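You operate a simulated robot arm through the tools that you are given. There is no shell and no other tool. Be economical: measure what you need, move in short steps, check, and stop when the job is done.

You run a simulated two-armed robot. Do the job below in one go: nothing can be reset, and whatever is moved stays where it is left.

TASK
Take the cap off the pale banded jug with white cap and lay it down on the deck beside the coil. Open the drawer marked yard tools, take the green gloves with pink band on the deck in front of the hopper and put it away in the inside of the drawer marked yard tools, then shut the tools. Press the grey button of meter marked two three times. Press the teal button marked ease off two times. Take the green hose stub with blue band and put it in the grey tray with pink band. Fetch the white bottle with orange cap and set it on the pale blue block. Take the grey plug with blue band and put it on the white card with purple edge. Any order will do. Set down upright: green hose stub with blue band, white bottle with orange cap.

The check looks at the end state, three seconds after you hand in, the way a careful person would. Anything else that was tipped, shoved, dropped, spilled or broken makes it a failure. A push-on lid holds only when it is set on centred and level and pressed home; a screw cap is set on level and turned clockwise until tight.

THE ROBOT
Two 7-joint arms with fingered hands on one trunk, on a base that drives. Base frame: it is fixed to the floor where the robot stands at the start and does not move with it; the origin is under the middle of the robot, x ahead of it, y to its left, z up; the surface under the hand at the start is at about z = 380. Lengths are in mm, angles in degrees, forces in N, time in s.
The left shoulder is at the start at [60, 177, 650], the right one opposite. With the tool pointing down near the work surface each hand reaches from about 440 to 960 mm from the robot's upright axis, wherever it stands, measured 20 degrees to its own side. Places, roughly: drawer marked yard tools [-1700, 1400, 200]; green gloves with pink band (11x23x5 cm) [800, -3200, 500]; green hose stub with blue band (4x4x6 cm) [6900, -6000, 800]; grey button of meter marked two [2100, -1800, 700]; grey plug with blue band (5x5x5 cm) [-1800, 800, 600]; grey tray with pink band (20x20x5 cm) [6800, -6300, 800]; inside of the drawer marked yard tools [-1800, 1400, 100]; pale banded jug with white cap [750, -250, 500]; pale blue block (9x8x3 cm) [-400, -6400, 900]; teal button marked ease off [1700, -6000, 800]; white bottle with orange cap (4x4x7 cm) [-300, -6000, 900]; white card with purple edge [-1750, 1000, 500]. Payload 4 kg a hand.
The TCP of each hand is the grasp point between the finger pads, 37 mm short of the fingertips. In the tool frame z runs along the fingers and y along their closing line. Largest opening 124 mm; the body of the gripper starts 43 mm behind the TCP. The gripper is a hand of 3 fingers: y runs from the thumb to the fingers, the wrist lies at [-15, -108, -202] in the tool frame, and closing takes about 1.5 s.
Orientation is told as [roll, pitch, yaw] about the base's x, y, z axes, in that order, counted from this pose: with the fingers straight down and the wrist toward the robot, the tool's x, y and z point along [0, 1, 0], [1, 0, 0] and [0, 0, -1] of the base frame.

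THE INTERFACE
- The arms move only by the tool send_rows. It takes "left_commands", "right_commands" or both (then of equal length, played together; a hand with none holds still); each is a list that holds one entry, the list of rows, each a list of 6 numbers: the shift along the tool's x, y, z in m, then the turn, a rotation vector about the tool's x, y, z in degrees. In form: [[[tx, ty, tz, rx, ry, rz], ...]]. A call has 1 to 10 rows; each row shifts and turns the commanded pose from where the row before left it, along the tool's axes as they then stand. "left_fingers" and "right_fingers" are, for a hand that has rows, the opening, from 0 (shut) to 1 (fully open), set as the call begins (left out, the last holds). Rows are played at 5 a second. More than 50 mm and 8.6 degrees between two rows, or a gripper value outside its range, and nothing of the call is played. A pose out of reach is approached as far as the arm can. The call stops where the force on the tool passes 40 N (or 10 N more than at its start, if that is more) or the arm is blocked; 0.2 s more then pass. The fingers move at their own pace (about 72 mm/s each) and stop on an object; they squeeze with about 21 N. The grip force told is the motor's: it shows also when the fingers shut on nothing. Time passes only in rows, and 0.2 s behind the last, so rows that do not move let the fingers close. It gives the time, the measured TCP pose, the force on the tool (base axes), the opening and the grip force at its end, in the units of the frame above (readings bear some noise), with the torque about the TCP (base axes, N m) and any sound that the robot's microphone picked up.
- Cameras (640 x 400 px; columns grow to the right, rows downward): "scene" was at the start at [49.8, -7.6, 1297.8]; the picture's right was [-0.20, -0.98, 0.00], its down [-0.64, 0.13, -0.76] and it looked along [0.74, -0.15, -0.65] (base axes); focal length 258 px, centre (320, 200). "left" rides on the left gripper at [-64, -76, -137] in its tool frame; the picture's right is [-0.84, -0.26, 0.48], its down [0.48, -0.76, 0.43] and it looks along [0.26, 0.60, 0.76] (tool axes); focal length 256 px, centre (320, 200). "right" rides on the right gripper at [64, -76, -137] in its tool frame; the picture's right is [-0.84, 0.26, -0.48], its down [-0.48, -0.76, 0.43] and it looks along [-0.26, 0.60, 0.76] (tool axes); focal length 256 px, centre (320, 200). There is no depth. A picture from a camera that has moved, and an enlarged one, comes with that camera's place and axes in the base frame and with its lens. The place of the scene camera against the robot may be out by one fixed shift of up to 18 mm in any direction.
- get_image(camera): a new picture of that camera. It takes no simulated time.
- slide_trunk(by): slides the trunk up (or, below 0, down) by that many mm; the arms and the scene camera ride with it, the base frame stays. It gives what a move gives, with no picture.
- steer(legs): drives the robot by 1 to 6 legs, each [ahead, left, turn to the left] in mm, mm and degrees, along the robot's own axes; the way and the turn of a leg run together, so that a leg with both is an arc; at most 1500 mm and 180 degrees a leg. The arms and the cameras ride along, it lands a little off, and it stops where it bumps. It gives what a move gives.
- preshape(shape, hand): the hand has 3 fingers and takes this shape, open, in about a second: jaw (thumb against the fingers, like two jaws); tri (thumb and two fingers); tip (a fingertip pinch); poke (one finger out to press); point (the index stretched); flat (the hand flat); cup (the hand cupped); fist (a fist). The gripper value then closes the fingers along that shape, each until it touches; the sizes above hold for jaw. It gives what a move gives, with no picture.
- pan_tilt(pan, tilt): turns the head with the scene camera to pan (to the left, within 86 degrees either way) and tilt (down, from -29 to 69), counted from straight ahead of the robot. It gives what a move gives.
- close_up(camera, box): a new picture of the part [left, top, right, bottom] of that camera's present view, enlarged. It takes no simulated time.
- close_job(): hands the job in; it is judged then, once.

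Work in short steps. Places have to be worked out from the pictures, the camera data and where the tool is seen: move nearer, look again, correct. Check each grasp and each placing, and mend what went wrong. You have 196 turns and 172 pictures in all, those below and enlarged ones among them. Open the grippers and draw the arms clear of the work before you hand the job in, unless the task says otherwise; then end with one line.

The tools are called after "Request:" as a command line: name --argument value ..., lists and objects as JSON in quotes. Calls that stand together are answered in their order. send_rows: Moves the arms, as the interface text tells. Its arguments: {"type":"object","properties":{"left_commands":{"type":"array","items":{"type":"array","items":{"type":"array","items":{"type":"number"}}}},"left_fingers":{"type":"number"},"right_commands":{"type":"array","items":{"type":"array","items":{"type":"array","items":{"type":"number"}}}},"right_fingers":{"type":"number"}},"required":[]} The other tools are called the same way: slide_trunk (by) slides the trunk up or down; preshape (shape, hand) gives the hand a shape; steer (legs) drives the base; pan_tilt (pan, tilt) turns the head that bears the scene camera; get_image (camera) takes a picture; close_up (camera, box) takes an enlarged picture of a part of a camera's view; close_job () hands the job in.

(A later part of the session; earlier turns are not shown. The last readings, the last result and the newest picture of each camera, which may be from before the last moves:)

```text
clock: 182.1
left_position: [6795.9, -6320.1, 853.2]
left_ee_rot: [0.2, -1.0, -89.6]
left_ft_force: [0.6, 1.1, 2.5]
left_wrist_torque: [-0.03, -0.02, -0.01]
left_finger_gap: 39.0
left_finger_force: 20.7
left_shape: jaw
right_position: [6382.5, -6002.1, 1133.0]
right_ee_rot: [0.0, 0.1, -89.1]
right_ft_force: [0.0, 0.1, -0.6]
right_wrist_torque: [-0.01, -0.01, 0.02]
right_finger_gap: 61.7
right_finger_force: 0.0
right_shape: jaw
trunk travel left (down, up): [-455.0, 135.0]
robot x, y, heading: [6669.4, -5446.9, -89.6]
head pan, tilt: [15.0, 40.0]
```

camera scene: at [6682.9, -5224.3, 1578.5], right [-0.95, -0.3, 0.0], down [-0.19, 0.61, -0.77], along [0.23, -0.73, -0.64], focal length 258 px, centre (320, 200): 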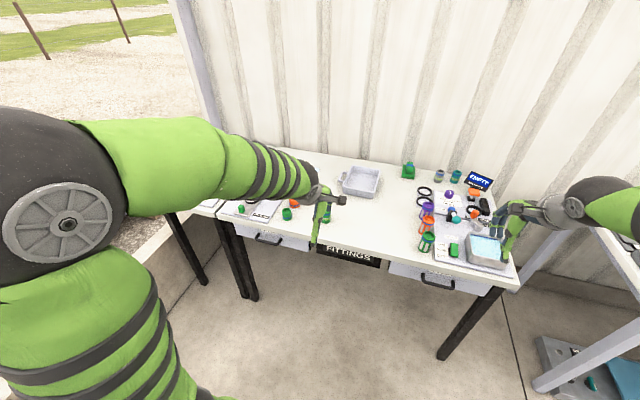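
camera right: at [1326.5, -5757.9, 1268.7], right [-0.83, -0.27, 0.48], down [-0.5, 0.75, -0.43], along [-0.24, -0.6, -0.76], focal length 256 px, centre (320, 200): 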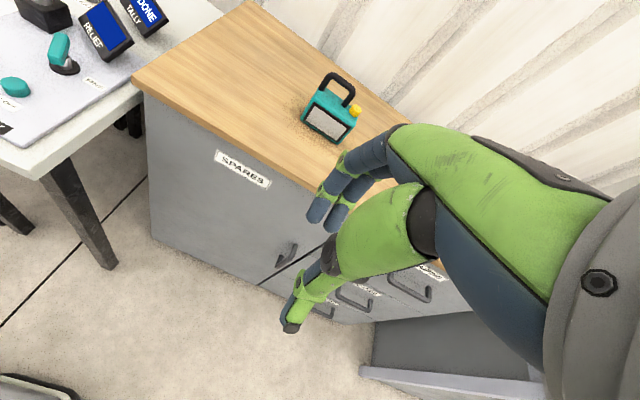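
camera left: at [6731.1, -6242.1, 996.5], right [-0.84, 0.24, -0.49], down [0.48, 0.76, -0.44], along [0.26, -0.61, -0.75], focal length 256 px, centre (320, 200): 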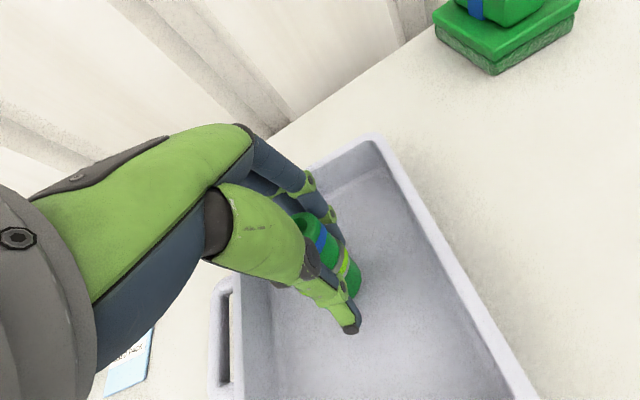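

Contact begins. One more millimetre, then release and lift.

Request:
send_rows --left_commands '[[[0, 0, 0.001, 0, 0, 0]]]'

Request:
send_rows --left_commands '[[[0, 0, 0, 0, 0, 0], [0, 0, 0, 0, 0, 0], [0, 0, 0, 0, 0, 0]]]' --left_fingers 0.55

Request:
send_rows --left_commands '[[[0, 0, -0.025, 0, 0, 0], [0, 0, -0.045, 0, 0, 0], [0, 0, -0.045, 0, 0, 0], [0, -0.03, -0.04, 0, 0, 0], [0, -0.03, -0.04, 0, 0, 0], [0, -0.03, -0.04, 0, 0, 0]]]'

Request:
get_image --camera "left"

```text
clock: 182.5
left_position: [6796.0, -6320.3, 853.3]
left_ee_rot: [0.2, -1.0, -89.6]
left_ft_force: [-0.9, 1.4, 6.3]
left_wrist_torque: [0.01, 0.02, 0.01]
left_finger_gap: 39.1
left_finger_force: 20.9
left_shape: jaw
right_position: [6381.8, -6002.1, 1132.9]
right_ee_rot: [0.1, 0.0, -89.2]
right_ft_force: [0.4, 0.5, -0.3]
right_wrist_torque: [0.01, 0.0, 0.01]
right_finger_gap: 61.8
right_finger_force: 0.1
right_shape: jaw
trunk travel left (down, up): [-455.0, 135.0]
robot x, y, heading: [6668.4, -5450.7, -89.6]
head pan, tilt: [15.0, 40.0]
```

```text
clock: 183.3
left_position: [6796.5, -6320.2, 850.4]
left_ee_rot: [0.3, -0.9, -89.6]
left_ft_force: [0.9, 0.2, -0.2]
left_wrist_torque: [0.0, 0.01, -0.03]
left_finger_gap: 68.0
left_finger_force: 0.0
left_shape: jaw
right_position: [6381.5, -6003.3, 1132.0]
right_ee_rot: [0.1, 0.1, -89.1]
right_ft_force: [-0.8, 0.7, -0.8]
right_wrist_torque: [-0.02, -0.02, -0.01]
right_finger_gap: 62.0
right_finger_force: 0.0
right_shape: jaw
trunk travel left (down, up): [-455.0, 135.0]
robot x, y, heading: [6668.3, -5446.8, -89.8]
head pan, tilt: [15.0, 40.0]
```

```text
clock: 184.7
left_position: [6795.3, -6224.9, 1086.0]
left_ee_rot: [0.2, -0.9, -89.6]
left_ft_force: [-0.2, -0.6, -0.7]
left_wrist_torque: [-0.01, 0.0, -0.01]
left_finger_gap: 68.1
left_finger_force: 0.2
left_shape: jaw
right_position: [6381.6, -6001.8, 1132.9]
right_ee_rot: [0.0, -0.1, -89.1]
right_ft_force: [-0.4, 0.3, -0.2]
right_wrist_torque: [-0.02, -0.03, -0.01]
right_finger_gap: 62.1
right_finger_force: 0.0
right_shape: jaw
trunk travel left (down, up): [-455.0, 135.0]
robot x, y, heading: [6671.3, -5450.7, -89.7]
head pan, tilt: [15.0, 40.0]
```

```text
56 pictures are left
camera left: at [6729.8, -6147.4, 1221.5], right [-0.84, 0.24, -0.49], down [0.48, 0.76, -0.44], along [0.26, -0.61, -0.75], focal length 256 px, centre (320, 200)
```

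left: 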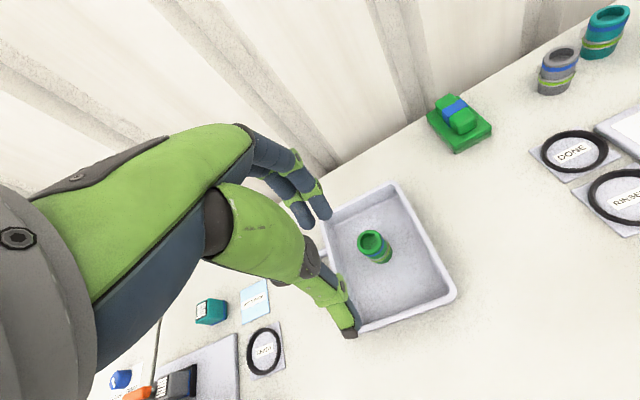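

The stub stands upright in the tray. I retract, back off and return to about (2570,-5150), turning to face north, to find access to the meters.

Request:
send_rows --left_commands '[[[0, -0.045, 0, 0, 0, 0], [0, -0.045, 0, 0, 0, 0], [0, -0.045, 0, 0, 0, 0], [0, -0.045, 0, 0, 0, 0], [0, -0.045, 0, 0, 0, 0], [0, -0.045, 0, 0, 0, 0]]]'

Request:
steer --legs '[[-260, 0, 0], [0, -1500, 0], [0, -1500, 0], [0, -1100, 0], [0, 0, 180]]'

Request:
pan_tilt --pan 0 --tilt 20

Request:
get_image --camera "scene"

```text
clock: 186.1
left_position: [6792.9, -5955.0, 1082.4]
left_ee_rot: [0.2, -1.0, -89.6]
left_ft_force: [0.7, 0.1, 0.2]
left_wrist_torque: [-0.02, -0.01, 0.0]
left_finger_gap: 68.3
left_finger_force: 0.0
left_shape: jaw
right_position: [6382.4, -6001.8, 1133.2]
right_ee_rot: [0.1, -0.1, -89.1]
right_ft_force: [0.1, 0.6, 0.5]
right_wrist_torque: [-0.01, 0.01, -0.01]
right_finger_gap: 61.8
right_finger_force: 0.0
right_shape: jaw
trunk travel left (down, up): [-455.0, 135.0]
robot x, y, heading: [6669.2, -5450.8, -89.7]
head pan, tilt: [15.0, 40.0]
```

```text
clock: 214.7
left_position: [2435.0, -4708.1, 1081.1]
left_ee_rot: [0.4, -1.0, 89.0]
left_ft_force: [-0.1, 0.3, -0.8]
left_wrist_torque: [0.02, -0.01, 0.0]
left_finger_gap: 68.0
left_finger_force: 0.0
left_shape: jaw
right_position: [2846.8, -4673.0, 1131.8]
right_ee_rot: [0.0, 0.0, 89.4]
right_ft_force: [0.4, 0.0, 0.5]
right_wrist_torque: [0.02, 0.01, -0.01]
right_finger_gap: 61.9
right_finger_force: 0.1
right_shape: jaw
trunk travel left (down, up): [-455.0, 135.0]
robot x, y, heading: [2550.5, -5220.5, 89.0]
head pan, tilt: [15.0, 40.0]
```

```text
clock: 215.5
left_position: [2435.2, -4708.9, 1080.1]
left_ee_rot: [0.3, -1.0, 89.0]
left_ft_force: [-0.3, 0.2, 1.1]
left_wrist_torque: [0.0, 0.0, 0.0]
left_finger_gap: 68.0
left_finger_force: 0.1
left_shape: jaw
right_position: [2847.0, -4672.3, 1131.9]
right_ee_rot: [0.0, 0.0, 89.4]
right_ft_force: [0.4, 0.1, -0.9]
right_wrist_torque: [-0.01, 0.0, 0.03]
right_finger_gap: 61.8
right_finger_force: 0.2
right_shape: jaw
trunk travel left (down, up): [-455.0, 135.0]
robot x, y, heading: [2548.5, -5223.4, 89.1]
head pan, tilt: [0.0, 20.0]
```

```text
55 pictures are left
camera scene: at [2545.1, -5146.5, 1609.8], right [1.0, -0.02, 0.0], down [-0.01, -0.34, -0.94], along [0.02, 0.94, -0.34], focal length 258 px, centre (320, 200)
```

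scene: 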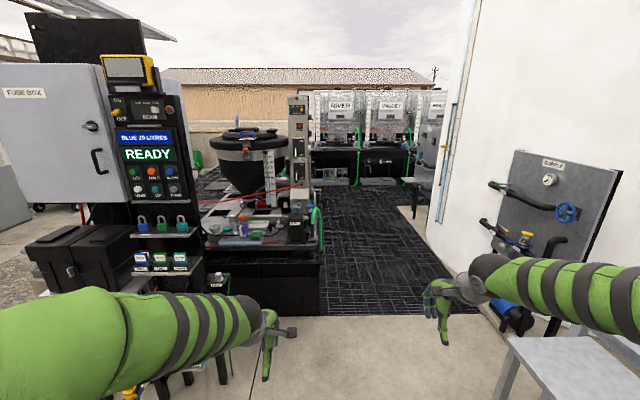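

There is a walkway north behind the hopper (x≈2600–3900). I drive in and look toward the pumps from behind.

Request:
steer --legs '[[1400, -350, 0], [800, 0, 0]]'

Request:
pan_tilt --pan 45 --tilt 25

Request:
get_image --camera "scene"

```text
clock: 226.5
left_position: [2811.7, -2519.9, 1080.8]
left_ee_rot: [0.4, -0.9, 89.8]
left_ft_force: [0.0, -0.4, 0.8]
left_wrist_torque: [-0.02, 0.0, -0.01]
left_finger_gap: 67.9
left_finger_force: 0.0
left_shape: jaw
right_position: [3222.9, -2477.5, 1131.7]
right_ee_rot: [-0.1, 0.0, 90.1]
right_ft_force: [-0.5, 0.8, 0.6]
right_wrist_torque: [-0.02, -0.02, -0.01]
right_finger_gap: 61.9
right_finger_force: 0.1
right_shape: jaw
trunk travel left (down, up): [-455.0, 135.0]
robot x, y, heading: [2926.8, -3030.5, 89.5]
head pan, tilt: [0.0, 20.0]
```

```text
clock: 227.7
left_position: [2812.3, -2519.6, 1080.6]
left_ee_rot: [0.2, -1.1, 89.7]
left_ft_force: [0.9, 0.7, 0.2]
left_wrist_torque: [-0.04, 0.0, -0.02]
left_finger_gap: 67.7
left_finger_force: 0.0
left_shape: jaw
right_position: [3222.5, -2479.1, 1132.1]
right_ee_rot: [0.0, -0.1, 90.2]
right_ft_force: [0.2, 0.2, 0.0]
right_wrist_torque: [0.0, -0.01, -0.02]
right_finger_gap: 61.9
right_finger_force: 0.0
right_shape: jaw
trunk travel left (down, up): [-455.0, 135.0]
robot x, y, heading: [2932.7, -3032.6, 89.7]
head pan, tilt: [45.0, 25.0]
```

```text
54 pictures are left
camera scene: at [2862.0, -2983.1, 1601.8], right [0.71, 0.7, 0.0], down [0.3, -0.3, -0.91], along [-0.64, 0.65, -0.42], focal length 258 px, centre (320, 200)
```

scene: 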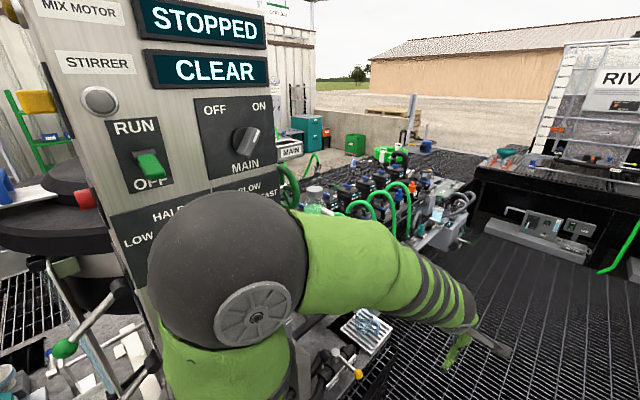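

The walkway is drivable. I go on to y ≈ -1850 and turn to face the pump row (west).

Request:
steer --legs '[[1150, -100, 0], [0, 0, 90]]'

Request:
pan_tilt --pan 0 --tilt 35

Request:
get_image --camera "scene"

```text
clock: 237.3
left_position: [2524.3, -2009.1, 1081.2]
left_ee_rot: [0.3, -1.0, -179.5]
left_ft_force: [0.0, -0.2, 0.0]
left_wrist_torque: [0.0, 0.0, 0.03]
left_finger_gap: 68.0
left_finger_force: 0.0
left_shape: jaw
right_position: [2476.9, -1599.2, 1131.1]
right_ee_rot: [0.0, 0.0, -179.1]
right_ft_force: [0.8, 0.8, 0.3]
right_wrist_torque: [-0.02, 0.0, 0.01]
right_finger_gap: 61.7
right_finger_force: 0.1
right_shape: jaw
trunk travel left (down, up): [-455.0, 135.0]
robot x, y, heading: [3030.8, -1883.6, -179.5]
head pan, tilt: [45.0, 25.0]
```

```text
clock: 238.4
left_position: [2523.7, -2009.4, 1081.0]
left_ee_rot: [0.3, -1.0, -179.5]
left_ft_force: [-0.7, -0.1, 0.5]
left_wrist_torque: [-0.05, -0.01, 0.0]
left_finger_gap: 67.8
left_finger_force: 0.0
left_shape: jaw
right_position: [2478.0, -1598.9, 1132.3]
right_ee_rot: [0.1, 0.0, -179.1]
right_ft_force: [0.1, -0.6, -0.1]
right_wrist_torque: [0.01, 0.01, -0.02]
right_finger_gap: 61.9
right_finger_force: 0.1
right_shape: jaw
trunk travel left (down, up): [-455.0, 135.0]
robot x, y, heading: [3029.2, -1885.7, -179.5]
head pan, tilt: [0.0, 35.0]
```

```text
53 pictures are left
camera scene: at [2970.6, -1875.2, 1586.1], right [-0.01, 1.0, 0.0], down [0.57, 0.0, -0.82], along [-0.82, -0.01, -0.57], focal length 258 px, centre (320, 200)
```

scene: 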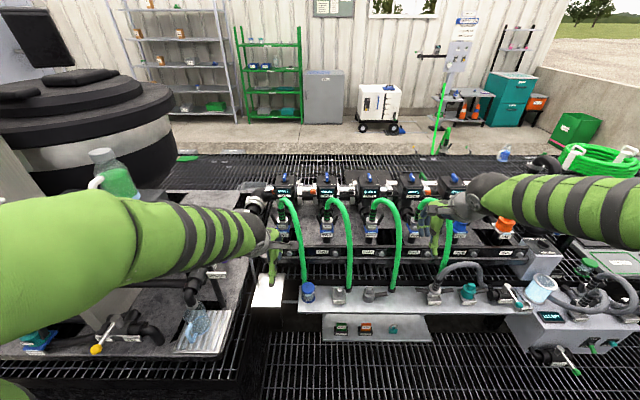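

Zoom on the pump backs and near panel.

Request:
close_up --camera "scene" --box '[240, 170, 500, 350]'

Request:
close_up --camera "scene" --box '[260, 170, 360, 240]'

```text
2.22 times, centred on (370, 260) of scene
camera zoom: at [2970.6, -1875.2, 1586.1], right [-0.01, 1.0, 0.0], down [0.57, 0.0, -0.82], along [-0.82, -0.01, -0.57], focal length 574 px, centre (209, 67)
```

zoom: 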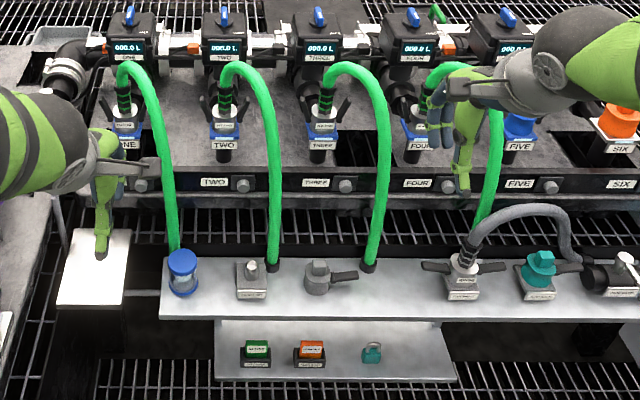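

```text
5.71 times, centred on (310, 205) of scene
camera zoom: at [2970.6, -1875.2, 1586.1], right [-0.01, 1.0, 0.0], down [0.57, 0.0, -0.82], along [-0.82, -0.01, -0.57], focal length 1475 px, centre (377, 171)
```

zoom: 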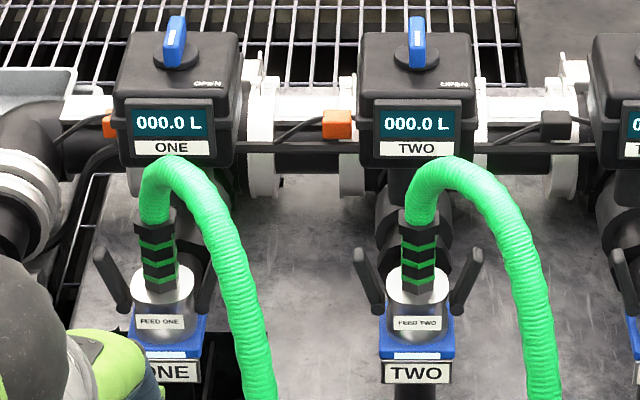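

The rail on this side carries labels ONE–SIX with a grey round button right of each; TWO's button is at about (2128,-1816,700), matching the given place. I zoom in on it.

Request:
close_up --camera "scene" --box '[300, 220, 380, 300]'

Request:
steer --legs '[[40, 150, 0]]'

Request:
preshape --hand "right" --shape "poke"

Request:
get_image --camera "right"

```text
5.00 times, centred on (340, 260) of scene
camera zoom: at [2970.6, -1875.2, 1586.1], right [-0.01, 1.0, 0.0], down [0.57, 0.0, -0.82], along [-0.82, -0.01, -0.57], focal length 1290 px, centre (220, -100)
```

zoom: 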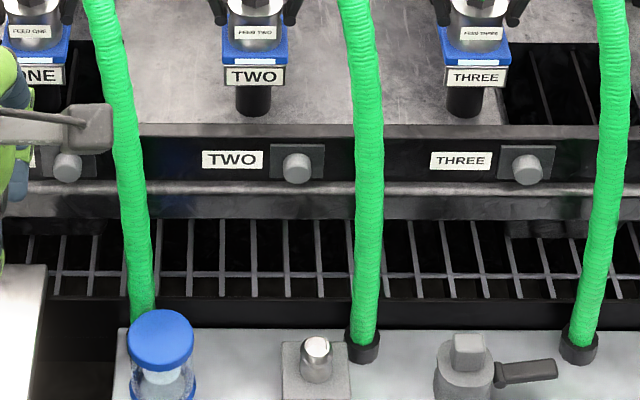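

```text
clock: 239.8
left_position: [2484.8, -2160.1, 1079.4]
left_ee_rot: [0.2, -0.9, -179.4]
left_ft_force: [0.4, 0.3, 0.5]
left_wrist_torque: [0.05, 0.01, 0.04]
left_finger_gap: 68.0
left_finger_force: 0.0
left_shape: jaw
right_position: [2437.2, -1749.4, 1131.1]
right_ee_rot: [0.0, 0.0, -179.0]
right_ft_force: [0.1, -1.1, 0.9]
right_wrist_torque: [0.05, -0.01, 0.02]
right_finger_gap: 61.8
right_finger_force: 0.0
right_shape: jaw
trunk travel left (down, up): [-455.0, 135.0]
robot x, y, heading: [2989.7, -2036.7, -179.7]
head pan, tilt: [0.0, 35.0]
```

```text
clock: 240.8
left_position: [2486.0, -2159.3, 1080.8]
left_ee_rot: [0.3, -0.9, -179.4]
left_ft_force: [-0.7, -0.4, 0.2]
left_wrist_torque: [0.01, 0.01, 0.01]
left_finger_gap: 67.9
left_finger_force: 0.1
left_shape: jaw
right_position: [2438.0, -1750.1, 1132.1]
right_ee_rot: [0.0, -0.1, -179.1]
right_ft_force: [-0.5, -0.1, 0.2]
right_wrist_torque: [0.02, 0.01, 0.0]
right_finger_gap: 0.0
right_finger_force: 0.1
right_shape: poke
trunk travel left (down, up): [-455.0, 135.0]
robot x, y, heading: [2989.8, -2033.7, -179.7]
head pan, tilt: [0.0, 35.0]
```

```text
49 pictures are left
camera right: at [2516.4, -1811.9, 1268.7], right [-0.27, 0.83, 0.48], down [0.75, 0.5, -0.44], along [-0.6, 0.24, -0.76], focal length 256 px, centre (320, 200)
```

right: 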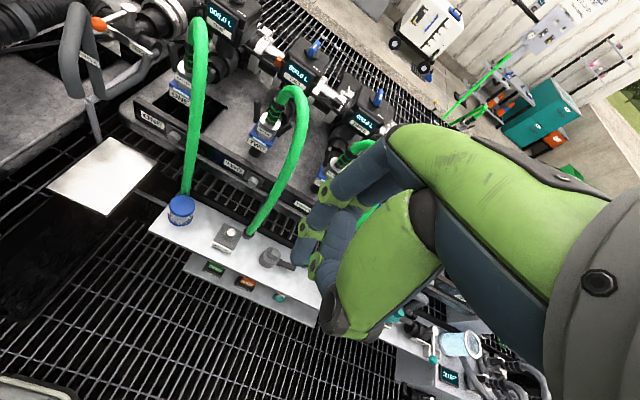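

Triangulated TWO's button at (2138,-1817,713). I orient the right hand: yaw 15° toward +y and tilt 50° forward, then go to a stand-off 60 mm before the button.

Request:
send_rows --right_commands '[[[0, 0, 0, 0, 0, 7.5], [0, 0, 0, 0, 0, 7.5], [0, 0, 0, -8.4, 0, 0], [0, 0, 0, -8.4, 0, 0], [0, 0, 0, -8.4, 0, 0], [0, 0, 0, -8.4, 0, 0], [0, 0, 0, -8.4, 0, 0], [0, 0, 0, -8, 0, 0]]]'

Request:
send_rows --right_commands '[[[0.0142, -0.0193, 0.0389, 0, 0, 0], [0.0142, -0.0193, 0.0389, 0, 0, 0], [0.0142, -0.0193, 0.0389, 0, 0, 0], [0.0142, -0.0193, 0.0389, 0, 0, 0], [0.0142, -0.0193, 0.0389, 0, 0, 0], [0.0142, -0.0193, 0.0389, 0, 0, 0], [0.0142, -0.0193, 0.0389, 0, 0, 0], [0.0142, -0.0193, 0.0389, 0, 0, 0]]]'

Request:
get_image --camera "right"

Request:
close_up --camera "scene" --box '[300, 150, 480, 300]'

```text
clock: 242.6
left_position: [2484.3, -2159.0, 1081.4]
left_ee_rot: [0.3, -0.9, -179.5]
left_ft_force: [-0.1, 0.3, -0.1]
left_wrist_torque: [0.02, 0.0, -0.01]
left_finger_gap: 68.2
left_finger_force: 0.0
left_shape: jaw
right_position: [2428.0, -1749.5, 1135.1]
right_ee_rot: [0.1, -49.9, 165.9]
right_ft_force: [0.6, -0.5, -0.3]
right_wrist_torque: [0.01, 0.02, 0.01]
right_finger_gap: 0.2
right_finger_force: 0.1
right_shape: poke
right hand out of reach, approached as far as the arm can: row 8
trunk travel left (down, up): [-455.0, 135.0]
robot x, y, heading: [2990.3, -2034.0, -179.9]
head pan, tilt: [0.0, 35.0]
```

```text
clock: 244.3
left_position: [2486.1, -2159.2, 1081.1]
left_ee_rot: [0.2, -0.9, -179.5]
left_ft_force: [-0.8, -0.3, -1.1]
left_wrist_torque: [0.03, -0.03, -0.04]
left_finger_gap: 67.8
left_finger_force: 0.1
left_shape: jaw
right_position: [2264.5, -1826.7, 816.0]
right_ee_rot: [0.1, -50.1, 165.8]
right_ft_force: [-0.6, 0.6, 0.9]
right_wrist_torque: [0.0, 0.01, -0.01]
right_finger_gap: 0.0
right_finger_force: 0.0
right_shape: poke
trunk travel left (down, up): [-455.0, 135.0]
robot x, y, heading: [2993.5, -2036.2, -179.6]
head pan, tilt: [0.0, 35.0]
```

```text
48 pictures are left
camera right: at [2398.7, -1926.4, 846.6], right [0.4, 0.76, 0.51], down [0.27, 0.43, -0.86], along [-0.88, 0.48, -0.03], focal length 256 px, centre (320, 200)
```

right: 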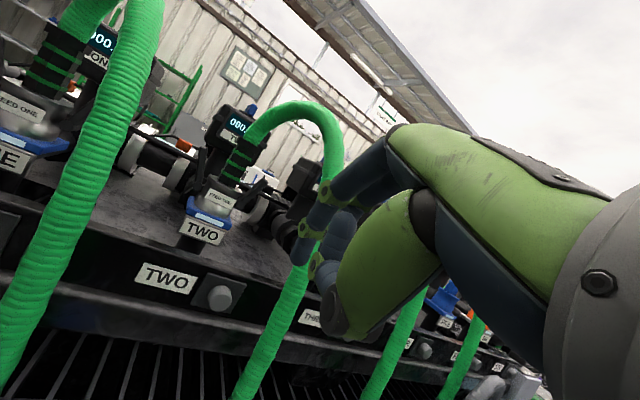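

```text
2.67 times, centred on (390, 225) of scene
camera zoom: at [2930.8, -2025.6, 1586.1], right [-0.01, 1.0, 0.0], down [0.57, 0.0, -0.82], along [-0.82, -0.01, -0.57], focal length 688 px, centre (133, 133)
```

zoom: 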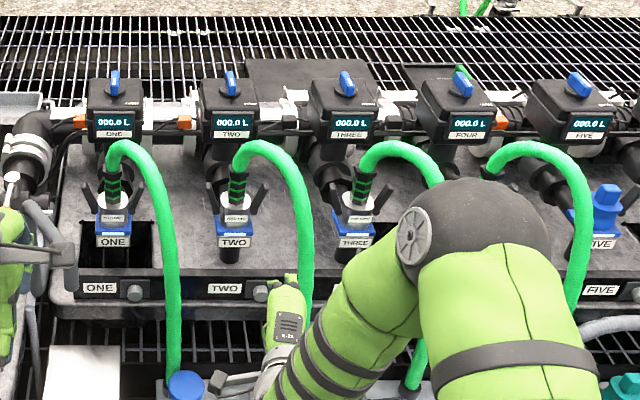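

Refined button estimate from two hand-camera rays: (2118,-1823,682); fingertip now (2226,-1822,794). I move to a stand-off about 45 mm in front.

Request:
send_rows --right_commands '[[[0.0055, -0.0156, 0.0395, 0, 0, 0], [0.0055, -0.0156, 0.0395, 0, 0, 0], [0.0055, -0.0156, 0.0395, 0, 0, 0]]]'

Request:
get_image --camera "right"

Request:
close_up --camera "scene" --box '[320, 200, 440, 300]'

```text
clock: 245.2
left_position: [2485.3, -2158.9, 1081.0]
left_ee_rot: [0.3, -1.0, -179.5]
left_ft_force: [0.1, -0.3, -0.3]
left_wrist_torque: [0.01, -0.02, -0.01]
left_finger_gap: 68.0
left_finger_force: 0.1
left_shape: jaw
right_position: [2204.0, -1827.9, 705.1]
right_ee_rot: [0.1, -50.0, 165.9]
right_ft_force: [0.6, -0.2, -0.4]
right_wrist_torque: [0.02, -0.01, -0.03]
right_finger_gap: 0.0
right_finger_force: 0.2
right_shape: poke
trunk travel left (down, up): [-455.0, 135.0]
robot x, y, heading: [2989.5, -2035.7, -179.4]
head pan, tilt: [0.0, 35.0]
```

```text
46 pictures are left
camera right: at [2336.4, -1926.9, 734.2], right [0.4, 0.76, 0.51], down [0.27, 0.43, -0.86], along [-0.88, 0.48, -0.03], focal length 256 px, centre (320, 200)
```

right: 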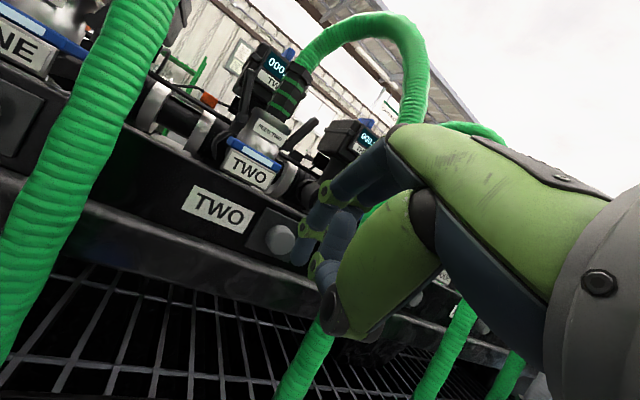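

```text
4.00 times, centred on (380, 250) of scene
camera zoom: at [2931.1, -2025.5, 1586.1], right [-0.01, 1.0, 0.0], down [0.57, 0.0, -0.82], along [-0.82, -0.01, -0.57], focal length 1032 px, centre (80, 0)
```

zoom: 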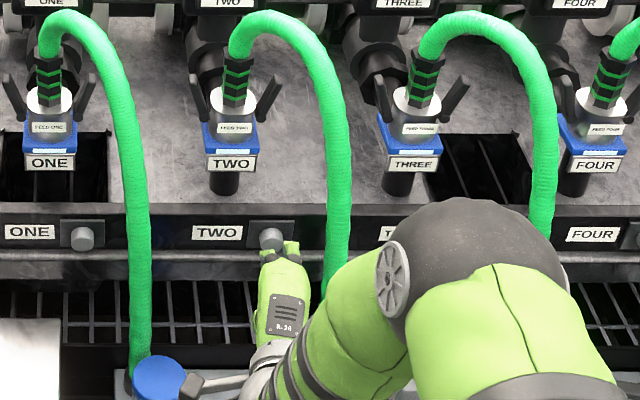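

Tip (2166,-1823,684) is lined up with the button (2121,-1824,679). Advance along -x 34 mm, then small steps.

Request:
send_rows --right_commands '[[[0.004, 0.0088, 0.0129, 0, 0, 0], [0.004, 0.0088, 0.0129, 0, 0, 0]]]'

Request:
send_rows --right_commands '[[[0.0007, 0.0019, 0.0022, 0, 0, 0], [0.0007, 0.0019, 0.0022, 0, 0, 0]]]'

Request:
get_image --camera "right"

```text
clock: 245.8
left_position: [2484.9, -2159.7, 1080.8]
left_ee_rot: [0.3, -0.8, -179.4]
left_ft_force: [0.8, -0.8, 0.3]
left_wrist_torque: [0.01, 0.01, 0.0]
left_finger_gap: 68.1
left_finger_force: 0.1
left_shape: jaw
right_position: [2170.8, -1827.7, 700.9]
right_ee_rot: [-0.1, -49.9, 166.0]
right_ft_force: [0.5, -0.2, -0.3]
right_wrist_torque: [-0.03, -0.03, -0.03]
right_finger_gap: 0.1
right_finger_force: 0.0
right_shape: poke
trunk travel left (down, up): [-455.0, 135.0]
robot x, y, heading: [2991.1, -2034.0, -179.5]
head pan, tilt: [0.0, 35.0]
```

```text
clock: 246.3
left_position: [2485.0, -2159.3, 1080.7]
left_ee_rot: [0.3, -1.0, -179.5]
left_ft_force: [0.5, -0.4, 0.2]
left_wrist_torque: [-0.02, 0.02, 0.02]
left_finger_gap: 68.2
left_finger_force: 0.1
left_shape: jaw
right_position: [2165.5, -1827.5, 702.5]
right_ee_rot: [0.1, -50.0, 165.7]
right_ft_force: [0.5, 0.2, 0.1]
right_wrist_torque: [-0.01, -0.04, -0.02]
right_finger_gap: 0.0
right_finger_force: 0.0
right_shape: poke
trunk travel left (down, up): [-455.0, 135.0]
robot x, y, heading: [2995.5, -2039.1, -179.8]
head pan, tilt: [0.0, 35.0]
```

```text
44 pictures are left
camera right: at [2298.8, -1926.6, 732.0], right [0.4, 0.76, 0.51], down [0.27, 0.43, -0.86], along [-0.88, 0.48, -0.03], focal length 256 px, centre (320, 200)
```

right: 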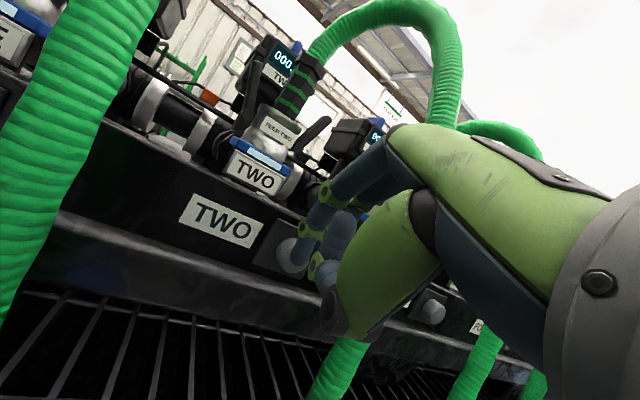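

Almost touching; shift 4 mm toward -y and down, and continue pressing in steps.

Request:
send_rows --right_commands '[[[0.0039, -0.003, 0.0026, 0, 0, 0], [0.0007, 0.0019, 0.0022, 0, 0, 0], [0.0007, 0.0019, 0.0022, 0, 0, 0]]]'

Request:
send_rows --right_commands '[[[0.0007, 0.0019, 0.0022, 0, 0, 0], [0.0007, 0.0019, 0.0022, 0, 0, 0]]]'

```text
clock: 247.2
left_position: [2484.5, -2159.4, 1080.4]
left_ee_rot: [0.3, -1.0, -179.5]
left_ft_force: [-1.0, -0.1, 0.5]
left_wrist_torque: [-0.02, 0.01, 0.0]
left_finger_gap: 67.9
left_finger_force: 0.1
left_shape: jaw
right_position: [2158.7, -1831.2, 698.7]
right_ee_rot: [0.0, -50.0, 166.0]
right_ft_force: [0.0, 0.7, -0.1]
right_wrist_torque: [-0.01, -0.02, 0.01]
right_finger_gap: 0.0
right_finger_force: 0.0
right_shape: poke
trunk travel left (down, up): [-455.0, 135.0]
robot x, y, heading: [2993.9, -2036.1, -179.3]
head pan, tilt: [0.0, 35.0]
```

```text
clock: 247.8
left_position: [2485.4, -2159.6, 1081.1]
left_ee_rot: [0.3, -1.0, -179.5]
left_ft_force: [-0.1, -0.2, -0.7]
left_wrist_torque: [-0.01, 0.03, 0.0]
left_finger_gap: 68.1
left_finger_force: 0.0
left_shape: jaw
right_position: [2152.3, -1830.4, 698.4]
right_ee_rot: [0.1, -50.0, 165.9]
right_ft_force: [-0.8, 0.7, 0.2]
right_wrist_torque: [0.02, 0.02, 0.03]
right_finger_gap: 0.1
right_finger_force: 0.0
right_shape: poke
trunk travel left (down, up): [-455.0, 135.0]
robot x, y, heading: [2991.0, -2037.4, -179.6]
head pan, tilt: [0.0, 35.0]
```

Still free; I advance further in 2.5–3 mm steps.

Request:
send_rows --right_commands '[[[0.0007, 0.0019, 0.0022, 0, 0, 0], [0.0007, 0.0019, 0.0022, 0, 0, 0]]]'

Request:
send_rows --right_commands '[[[0.0006, 0.0016, 0.0019, 0, 0, 0]]]'

Request:
send_rows --right_commands '[[[0.0006, 0.0016, 0.0019, 0, 0, 0]]]'

Request:
close_up --camera "right" --box '[220, 190, 370, 320]'

```text
clock: 248.3
left_position: [2484.9, -2159.3, 1080.0]
left_ee_rot: [0.4, -1.1, -179.4]
left_ft_force: [-0.5, 0.2, 0.0]
left_wrist_torque: [-0.01, -0.02, 0.02]
left_finger_gap: 68.1
left_finger_force: 0.0
left_shape: jaw
right_position: [2145.9, -1829.3, 698.8]
right_ee_rot: [0.0, -50.0, 166.0]
right_ft_force: [0.5, -1.2, -0.3]
right_wrist_torque: [0.0, -0.02, 0.05]
right_finger_gap: 0.2
right_finger_force: 0.1
right_shape: poke
trunk travel left (down, up): [-455.0, 135.0]
robot x, y, heading: [2992.9, -2034.9, -179.7]
head pan, tilt: [0.0, 35.0]
```

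```text
clock: 248.8
left_position: [2486.3, -2160.1, 1080.4]
left_ee_rot: [0.3, -1.0, -179.5]
left_ft_force: [-0.5, 0.0, 0.7]
left_wrist_torque: [0.02, 0.02, 0.03]
left_finger_gap: 67.8
left_finger_force: 0.0
left_shape: jaw
right_position: [2142.6, -1830.5, 698.0]
right_ee_rot: [0.2, -50.1, 165.9]
right_ft_force: [2.1, -1.3, 0.2]
right_wrist_torque: [-0.04, -0.03, 0.01]
right_finger_gap: 0.0
right_finger_force: 0.1
right_shape: poke
trunk travel left (down, up): [-455.0, 135.0]
robot x, y, heading: [2994.2, -2037.4, -179.6]
head pan, tilt: [0.0, 35.0]
heard: click
```

```text
clock: 249.2
left_position: [2485.1, -2160.2, 1080.4]
left_ee_rot: [0.3, -1.0, -179.5]
left_ft_force: [0.4, -0.5, 0.0]
left_wrist_torque: [0.01, -0.04, 0.0]
left_finger_gap: 67.9
left_finger_force: 0.0
left_shape: jaw
right_position: [2140.8, -1830.3, 698.9]
right_ee_rot: [0.1, -50.0, 165.9]
right_ft_force: [2.9, -0.1, 0.0]
right_wrist_torque: [0.0, 0.0, 0.01]
right_finger_gap: 0.0
right_finger_force: 0.0
right_shape: poke
trunk travel left (down, up): [-455.0, 135.0]
robot x, y, heading: [2991.3, -2031.7, -179.6]
head pan, tilt: [0.0, 35.0]
```

```text
3.08 times, centred on (295, 255) of right
camera zoom: at [2274.7, -1929.7, 728.1], right [0.4, 0.76, 0.51], down [0.27, 0.43, -0.86], along [-0.88, 0.48, -0.03], focal length 788 px, centre (397, 31)
```

zoom: 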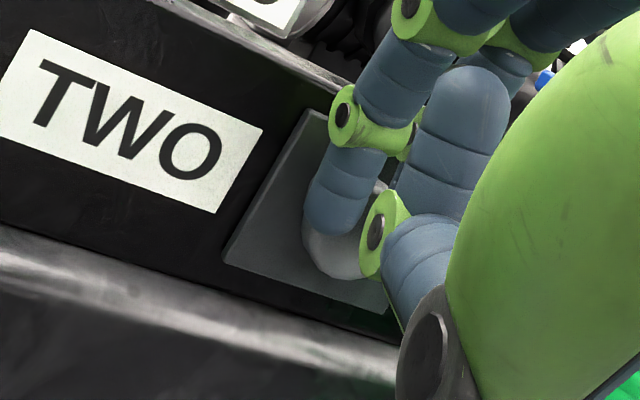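

Click: press one. Now release 14 mm and press again, twice, each time listening.

Request:
send_rows --right_commands '[[[-0.0016, -0.0044, -0.0052, 0, 0, 0], [-0.0016, -0.0044, -0.0052, 0, 0, 0], [0, 0, 0, 0, 0, 0]]]'

Request:
send_rows --right_commands '[[[0.0016, 0.0044, 0.0052, 0, 0, 0], [0.0008, 0.0022, 0.0026, 0, 0, 0], [0.0008, 0.0022, 0.0026, 0, 0, 0]]]'

Request:
send_rows --right_commands '[[[-0.0016, -0.0044, -0.0052, 0, 0, 0], [-0.0016, -0.0044, -0.0052, 0, 0, 0], [0, 0, 0, 0, 0, 0]]]'

Request:
send_rows --right_commands '[[[0.0016, 0.0044, 0.0052, 0, 0, 0], [0.0008, 0.0022, 0.0026, 0, 0, 0], [0.0008, 0.0022, 0.0026, 0, 0, 0]]]'

```text
clock: 249.9
left_position: [2483.9, -2160.3, 1081.1]
left_ee_rot: [0.3, -1.1, -179.5]
left_ft_force: [-0.2, 0.0, -0.4]
left_wrist_torque: [-0.02, -0.01, 0.01]
left_finger_gap: 68.1
left_finger_force: 0.1
left_shape: jaw
right_position: [2154.3, -1830.8, 696.3]
right_ee_rot: [0.0, -49.9, 165.9]
right_ft_force: [0.0, 0.5, 0.5]
right_wrist_torque: [-0.04, 0.01, -0.03]
right_finger_gap: 0.0
right_finger_force: 0.1
right_shape: poke
trunk travel left (down, up): [-455.0, 135.0]
robot x, y, heading: [2993.5, -2034.5, -179.8]
head pan, tilt: [0.0, 35.0]
```

```text
clock: 250.8
left_position: [2483.9, -2160.3, 1079.1]
left_ee_rot: [0.3, -0.9, -179.5]
left_ft_force: [-0.1, -0.6, -0.2]
left_wrist_torque: [0.02, 0.02, 0.0]
left_finger_gap: 67.7
left_finger_force: 0.0
left_shape: jaw
right_position: [2140.3, -1831.0, 697.6]
right_ee_rot: [0.1, -50.0, 165.9]
right_ft_force: [2.4, -0.3, 1.0]
right_wrist_torque: [0.01, -0.02, 0.06]
right_finger_gap: 0.2
right_finger_force: 0.0
right_shape: poke
trunk travel left (down, up): [-455.0, 135.0]
robot x, y, heading: [2991.9, -2035.3, -179.6]
head pan, tilt: [0.0, 35.0]
heard: click
```

```text
clock: 251.6
left_position: [2485.6, -2159.4, 1080.8]
left_ee_rot: [0.3, -1.1, -179.6]
left_ft_force: [-0.5, -0.3, -0.5]
left_wrist_torque: [0.0, -0.03, -0.01]
left_finger_gap: 68.3
left_finger_force: 0.1
left_shape: jaw
right_position: [2154.4, -1831.3, 698.9]
right_ee_rot: [0.0, -50.0, 165.9]
right_ft_force: [-0.5, -0.5, 0.3]
right_wrist_torque: [0.01, 0.02, 0.01]
right_finger_gap: 0.1
right_finger_force: 0.0
right_shape: poke
trunk travel left (down, up): [-455.0, 135.0]
robot x, y, heading: [2994.5, -2036.7, -179.8]
head pan, tilt: [0.0, 35.0]
```

```text
clock: 252.3
left_position: [2484.9, -2159.7, 1080.8]
left_ee_rot: [0.3, -1.0, -179.5]
left_ft_force: [1.1, 0.2, 1.1]
left_wrist_torque: [0.01, 0.0, 0.0]
left_finger_gap: 67.6
left_finger_force: 0.1
left_shape: jaw
right_position: [2141.6, -1831.1, 698.9]
right_ee_rot: [0.1, -50.0, 165.8]
right_ft_force: [2.1, -1.4, -0.2]
right_wrist_torque: [0.0, -0.02, -0.01]
right_finger_gap: 0.0
right_finger_force: 0.1
right_shape: poke
trunk travel left (down, up): [-455.0, 135.0]
robot x, y, heading: [2994.7, -2034.2, -179.6]
head pan, tilt: [0.0, 35.0]
heard: click
```

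Third click. Meter two pressed three times. I retract the hand along its path and straighten it.

Request:
send_rows --right_commands '[[[-0.0039, -0.01, -0.0119, 0, 0, 0], [-0.0039, -0.01, -0.0119, 0, 0, 0], [-0.0039, -0.01, -0.0119, 0, 0, 0], [-0.0039, -0.01, -0.0119, 0, 0, 0], [-0.0055, 0.0156, -0.0395, 0, 0, 0], [-0.0055, 0.0156, -0.0395, 0, 0, 0], [-0.0055, 0.0156, -0.0395, 0, 0, 0]]]'

Request:
send_rows --right_commands '[[[-0.0142, 0.0193, -0.0389, 0, 0, 0], [-0.0142, 0.0193, -0.0389, 0, 0, 0], [-0.0142, 0.0193, -0.0389, 0, 0, 0], [-0.0142, 0.0193, -0.0389, 0, 0, 0], [-0.0142, 0.0193, -0.0389, 0, 0, 0], [-0.0142, 0.0193, -0.0389, 0, 0, 0], [-0.0142, 0.0193, -0.0389, 0, 0, 0]]]'

Request:
send_rows --right_commands '[[[0, 0, 0, 8.4, 0, 0], [0, 0, 0, 8.4, 0, 0], [0, 0, 0, 8.4, 0, 0], [0, 0, 0, 8.4, 0, 0], [0, 0, 0, 8.4, 0, 0], [0, 0, 0, 8, 0, 0], [0, 0, 0, 0, 0, -7], [0, 0, 0, 0, 0, -8], [0, -0.04, 0, 0, 0, 0]]]'

Request:
preshape --hand "right" --shape "jaw"

Request:
steer --legs '[[0, 0, 90], [1350, 0, 0], [1350, 0, 0], [0, -1500, 0], [0, -1500, 0], [0, -300, 0]]'

```text
clock: 253.9
left_position: [2485.3, -2159.2, 1081.3]
left_ee_rot: [0.3, -1.0, -179.5]
left_ft_force: [-0.5, 0.2, -0.3]
left_wrist_torque: [-0.02, -0.03, 0.02]
left_finger_gap: 68.1
left_finger_force: 0.0
left_shape: jaw
right_position: [2267.5, -1829.6, 811.4]
right_ee_rot: [0.1, -50.0, 165.9]
right_ft_force: [-0.2, -0.5, -0.9]
right_wrist_torque: [-0.02, 0.03, 0.03]
right_finger_gap: 0.0
right_finger_force: 0.0
right_shape: poke
trunk travel left (down, up): [-455.0, 135.0]
robot x, y, heading: [2991.1, -2034.6, -179.4]
head pan, tilt: [0.0, 35.0]
```

```text
clock: 255.6
left_position: [2485.5, -2159.5, 1081.8]
left_ee_rot: [0.2, -1.0, -179.4]
left_ft_force: [0.9, 0.2, 0.2]
left_wrist_torque: [0.03, 0.05, 0.02]
left_finger_gap: 68.1
left_finger_force: 0.0
left_shape: jaw
right_position: [2410.9, -1760.7, 1089.3]
right_ee_rot: [0.1, -49.9, 165.8]
right_ft_force: [0.2, -0.2, -0.4]
right_wrist_torque: [0.02, 0.0, -0.02]
right_finger_gap: 0.0
right_finger_force: 0.0
right_shape: poke
trunk travel left (down, up): [-455.0, 135.0]
robot x, y, heading: [2992.9, -2037.0, -179.7]
head pan, tilt: [0.0, 35.0]
```

```text
clock: 257.6
left_position: [2485.6, -2159.6, 1081.2]
left_ee_rot: [0.4, -1.0, -179.5]
left_ft_force: [0.5, 0.1, 0.0]
left_wrist_torque: [-0.03, -0.03, 0.01]
left_finger_gap: 68.1
left_finger_force: 0.0
left_shape: jaw
right_position: [2451.3, -1762.1, 1090.2]
right_ee_rot: [0.1, -0.1, -179.0]
right_ft_force: [0.1, -0.2, 0.3]
right_wrist_torque: [0.01, 0.03, 0.02]
right_finger_gap: 0.0
right_finger_force: 0.1
right_shape: poke
trunk travel left (down, up): [-455.0, 135.0]
robot x, y, heading: [2995.9, -2036.6, -179.7]
head pan, tilt: [0.0, 35.0]
```

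```text
clock: 258.4
left_position: [2485.3, -2159.9, 1081.3]
left_ee_rot: [0.2, -1.0, -179.5]
left_ft_force: [0.1, -0.3, 0.6]
left_wrist_torque: [-0.03, -0.03, 0.02]
left_finger_gap: 68.1
left_finger_force: 0.0
left_shape: jaw
right_position: [2449.4, -1760.6, 1088.8]
right_ee_rot: [-0.1, 0.0, -179.1]
right_ft_force: [0.2, 0.3, 1.0]
right_wrist_torque: [0.03, -0.02, -0.02]
right_finger_gap: 124.2
right_finger_force: 0.0
right_shape: jaw
trunk travel left (down, up): [-455.0, 135.0]
robot x, y, heading: [2993.9, -2035.5, -179.7]
head pan, tilt: [0.0, 35.0]
```

```text
clock: 261.3
left_position: [2826.1, -2527.4, 1081.7]
left_ee_rot: [0.4, -1.0, -122.1]
left_ft_force: [-0.4, -1.3, 0.1]
left_wrist_torque: [0.0, 0.04, 0.01]
left_finger_gap: 67.8
left_finger_force: 0.1
left_shape: jaw
right_position: [2465.0, -2332.9, 1083.6]
right_ee_rot: [-0.3, 1.3, -123.1]
right_ft_force: [2.4, 20.3, 2.6]
right_wrist_torque: [-0.62, 0.17, -0.99]
right_finger_gap: 121.8
right_finger_force: 0.1
right_shape: jaw
trunk travel left (down, up): [-455.0, 135.0]
robot x, y, heading: [2992.2, -2038.1, -122.0]
head pan, tilt: [0.0, 35.0]
stopped in leg 1: the force on the tool passed its limit at 74 N (the readings are from after the stop); the commanded pose is now the measured one
```

The right hand bumped something while turning. I look first.

Request:
get_image --camera "right"

Request:
pan_tilt --pan -40 --tilt 35

Request:
get_image --camera "scene"

```text
42 pictures are left
camera right: at [2559.3, -2307.1, 1222.3], right [-0.85, 0.23, 0.48], down [0.01, 0.91, -0.42], along [-0.53, -0.34, -0.77], focal length 256 px, centre (320, 200)
```

right: 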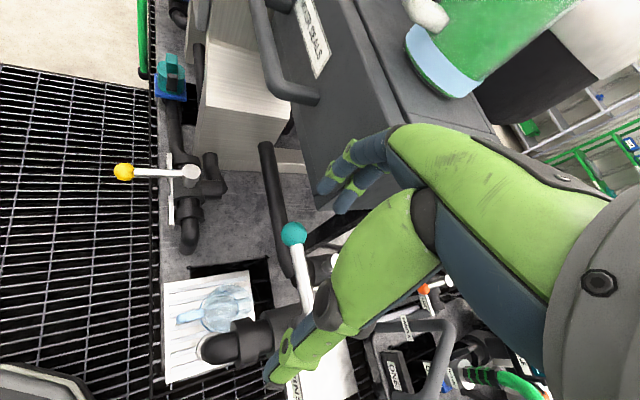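

```text
clock: 262.4
left_position: [2825.6, -2527.6, 1082.0]
left_ee_rot: [0.3, -1.2, -122.0]
left_ft_force: [-0.2, 0.2, -0.4]
left_wrist_torque: [-0.03, -0.02, 0.02]
left_finger_gap: 68.0
left_finger_force: 0.0
left_shape: jaw
right_position: [2466.2, -2334.9, 1084.7]
right_ee_rot: [-0.1, 1.1, -122.9]
right_ft_force: [0.0, 29.0, 0.9]
right_wrist_torque: [-0.67, 0.08, -1.52]
right_finger_gap: 120.9
right_finger_force: 0.1
right_shape: jaw
trunk travel left (down, up): [-455.0, 135.0]
robot x, y, heading: [2992.9, -2033.3, -122.4]
head pan, tilt: [-40.0, 35.0]
```

```text
41 pictures are left
camera scene: at [2921.8, -2023.1, 1586.0], right [-0.31, 0.95, 0.0], down [0.55, 0.18, -0.82], along [-0.78, -0.25, -0.57], focal length 258 px, centre (320, 200)
```

scene: 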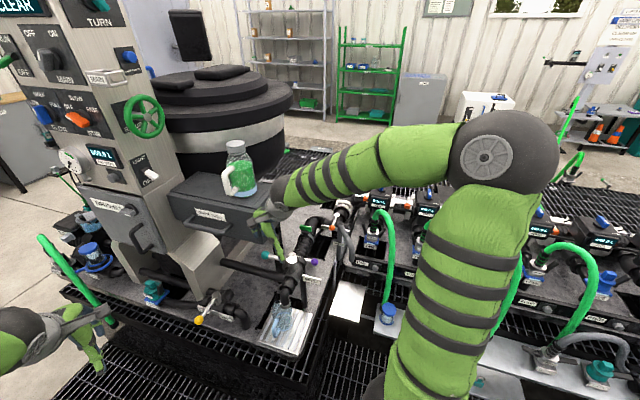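

The right fingers press on the cabinet front. I turn back right (a known clear sweep) to face north, then reverse out the way I came.

Request:
steer --legs '[[0, 0, -58]]'

Request:
get_image --camera "scene"

Request:
steer --legs '[[0, 0, -90], [-1250, 80, 0], [-1450, 100, 0], [-300, 0, 0]]'

```text
clock: 265.3
left_position: [2484.3, -2155.9, 1081.8]
left_ee_rot: [0.3, -0.9, -179.9]
left_ft_force: [-0.6, -0.6, -0.1]
left_wrist_torque: [-0.01, -0.01, 0.0]
left_finger_gap: 68.2
left_finger_force: 0.1
left_shape: jaw
right_position: [2456.6, -1749.1, 1085.3]
right_ee_rot: [-0.2, 1.1, 179.4]
right_ft_force: [-0.1, 0.0, 0.2]
right_wrist_torque: [-0.07, 0.0, -0.01]
right_finger_gap: 124.2
right_finger_force: 0.1
right_shape: jaw
trunk travel left (down, up): [-455.0, 135.0]
robot x, y, heading: [2992.1, -2036.5, -180.1]
head pan, tilt: [-40.0, 35.0]
```

```text
40 pictures are left
camera scene: at [2952.0, -1967.8, 1586.0], right [0.64, 0.77, 0.0], down [0.44, -0.37, -0.82], along [-0.63, 0.53, -0.57], focal length 258 px, centre (320, 200)
```

scene: 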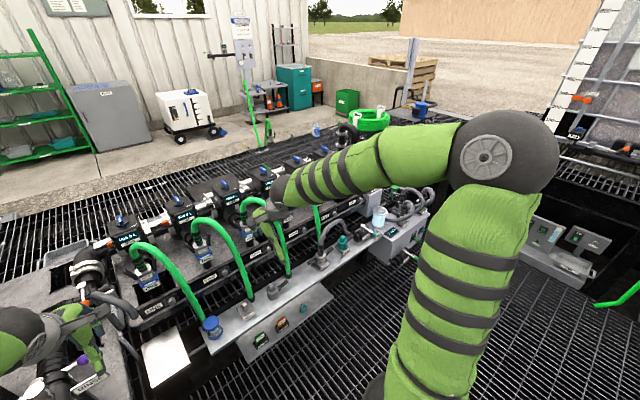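

```text
clock: 284.0
left_position: [2679.9, -4543.4, 1081.2]
left_ee_rot: [0.3, -0.9, 89.4]
left_ft_force: [0.1, -0.6, 0.4]
left_wrist_torque: [0.0, 0.0, 0.03]
left_finger_gap: 68.1
left_finger_force: 0.1
left_shape: jaw
right_position: [3086.1, -4521.8, 1084.6]
right_ee_rot: [-0.2, 1.0, 88.5]
right_ft_force: [0.2, 0.0, 0.3]
right_wrist_torque: [-0.03, -0.01, 0.01]
right_finger_gap: 124.0
right_finger_force: 0.1
right_shape: jaw
trunk travel left (down, up): [-455.0, 135.0]
robot x, y, heading: [2797.6, -5051.1, 88.9]
head pan, tilt: [-40.0, 35.0]
```

Now west along the benches, turn to face east, then north to the gloves.

Request:
steer --legs '[[0, 1500, 0], [0, 1500, 0], [0, 100, 0], [0, 0, -89], [0, 1500, 0], [0, 240, 0]]'

Request:
pan_tilt --pan 0 --tilt 40

Request:
get_image --camera "scene"

```text
clock: 311.5
left_position: [173.6, -3137.0, 1080.0]
left_ee_rot: [0.2, -1.1, 1.3]
left_ft_force: [0.0, 0.3, 0.3]
left_wrist_torque: [-0.01, -0.02, 0.0]
left_finger_gap: 68.2
left_finger_force: 0.1
left_shape: jaw
right_position: [211.0, -3542.6, 1084.8]
right_ee_rot: [-0.3, 1.0, 0.5]
right_ft_force: [0.2, 0.5, 0.2]
right_wrist_torque: [-0.02, 0.01, -0.02]
right_finger_gap: 124.2
right_finger_force: 0.1
right_shape: jaw
trunk travel left (down, up): [-455.0, 135.0]
robot x, y, heading: [-334.3, -3266.4, 1.1]
head pan, tilt: [-40.0, 35.0]
```

```text
clock: 312.6
left_position: [172.4, -3138.7, 1081.7]
left_ee_rot: [0.3, -0.9, 1.4]
left_ft_force: [0.5, 0.5, -0.9]
left_wrist_torque: [0.01, -0.01, 0.01]
left_finger_gap: 68.2
left_finger_force: 0.0
left_shape: jaw
right_position: [209.7, -3544.2, 1085.2]
right_ee_rot: [-0.2, 1.0, 0.6]
right_ft_force: [0.4, -0.7, -0.6]
right_wrist_torque: [0.0, 0.04, 0.04]
right_finger_gap: 124.0
right_finger_force: 0.1
right_shape: jaw
trunk travel left (down, up): [-455.0, 135.0]
robot x, y, heading: [-335.7, -3270.2, 1.4]
head pan, tilt: [0.0, 40.0]
```

```text
39 pictures are left
camera scene: at [-281.1, -3259.0, 1578.5], right [0.02, -1.0, 0.0], down [-0.64, -0.01, -0.77], along [0.77, 0.02, -0.64], focal length 258 px, centre (320, 200)
```

scene: 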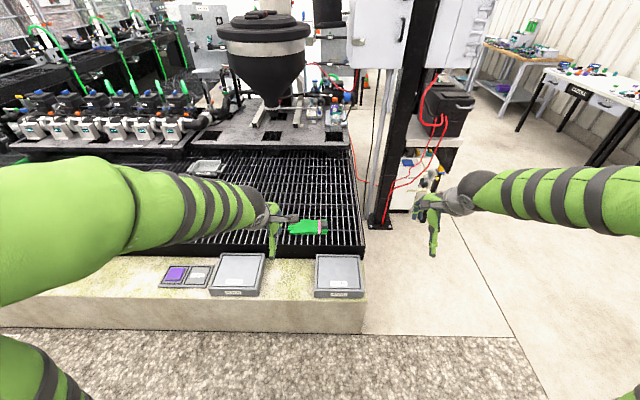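

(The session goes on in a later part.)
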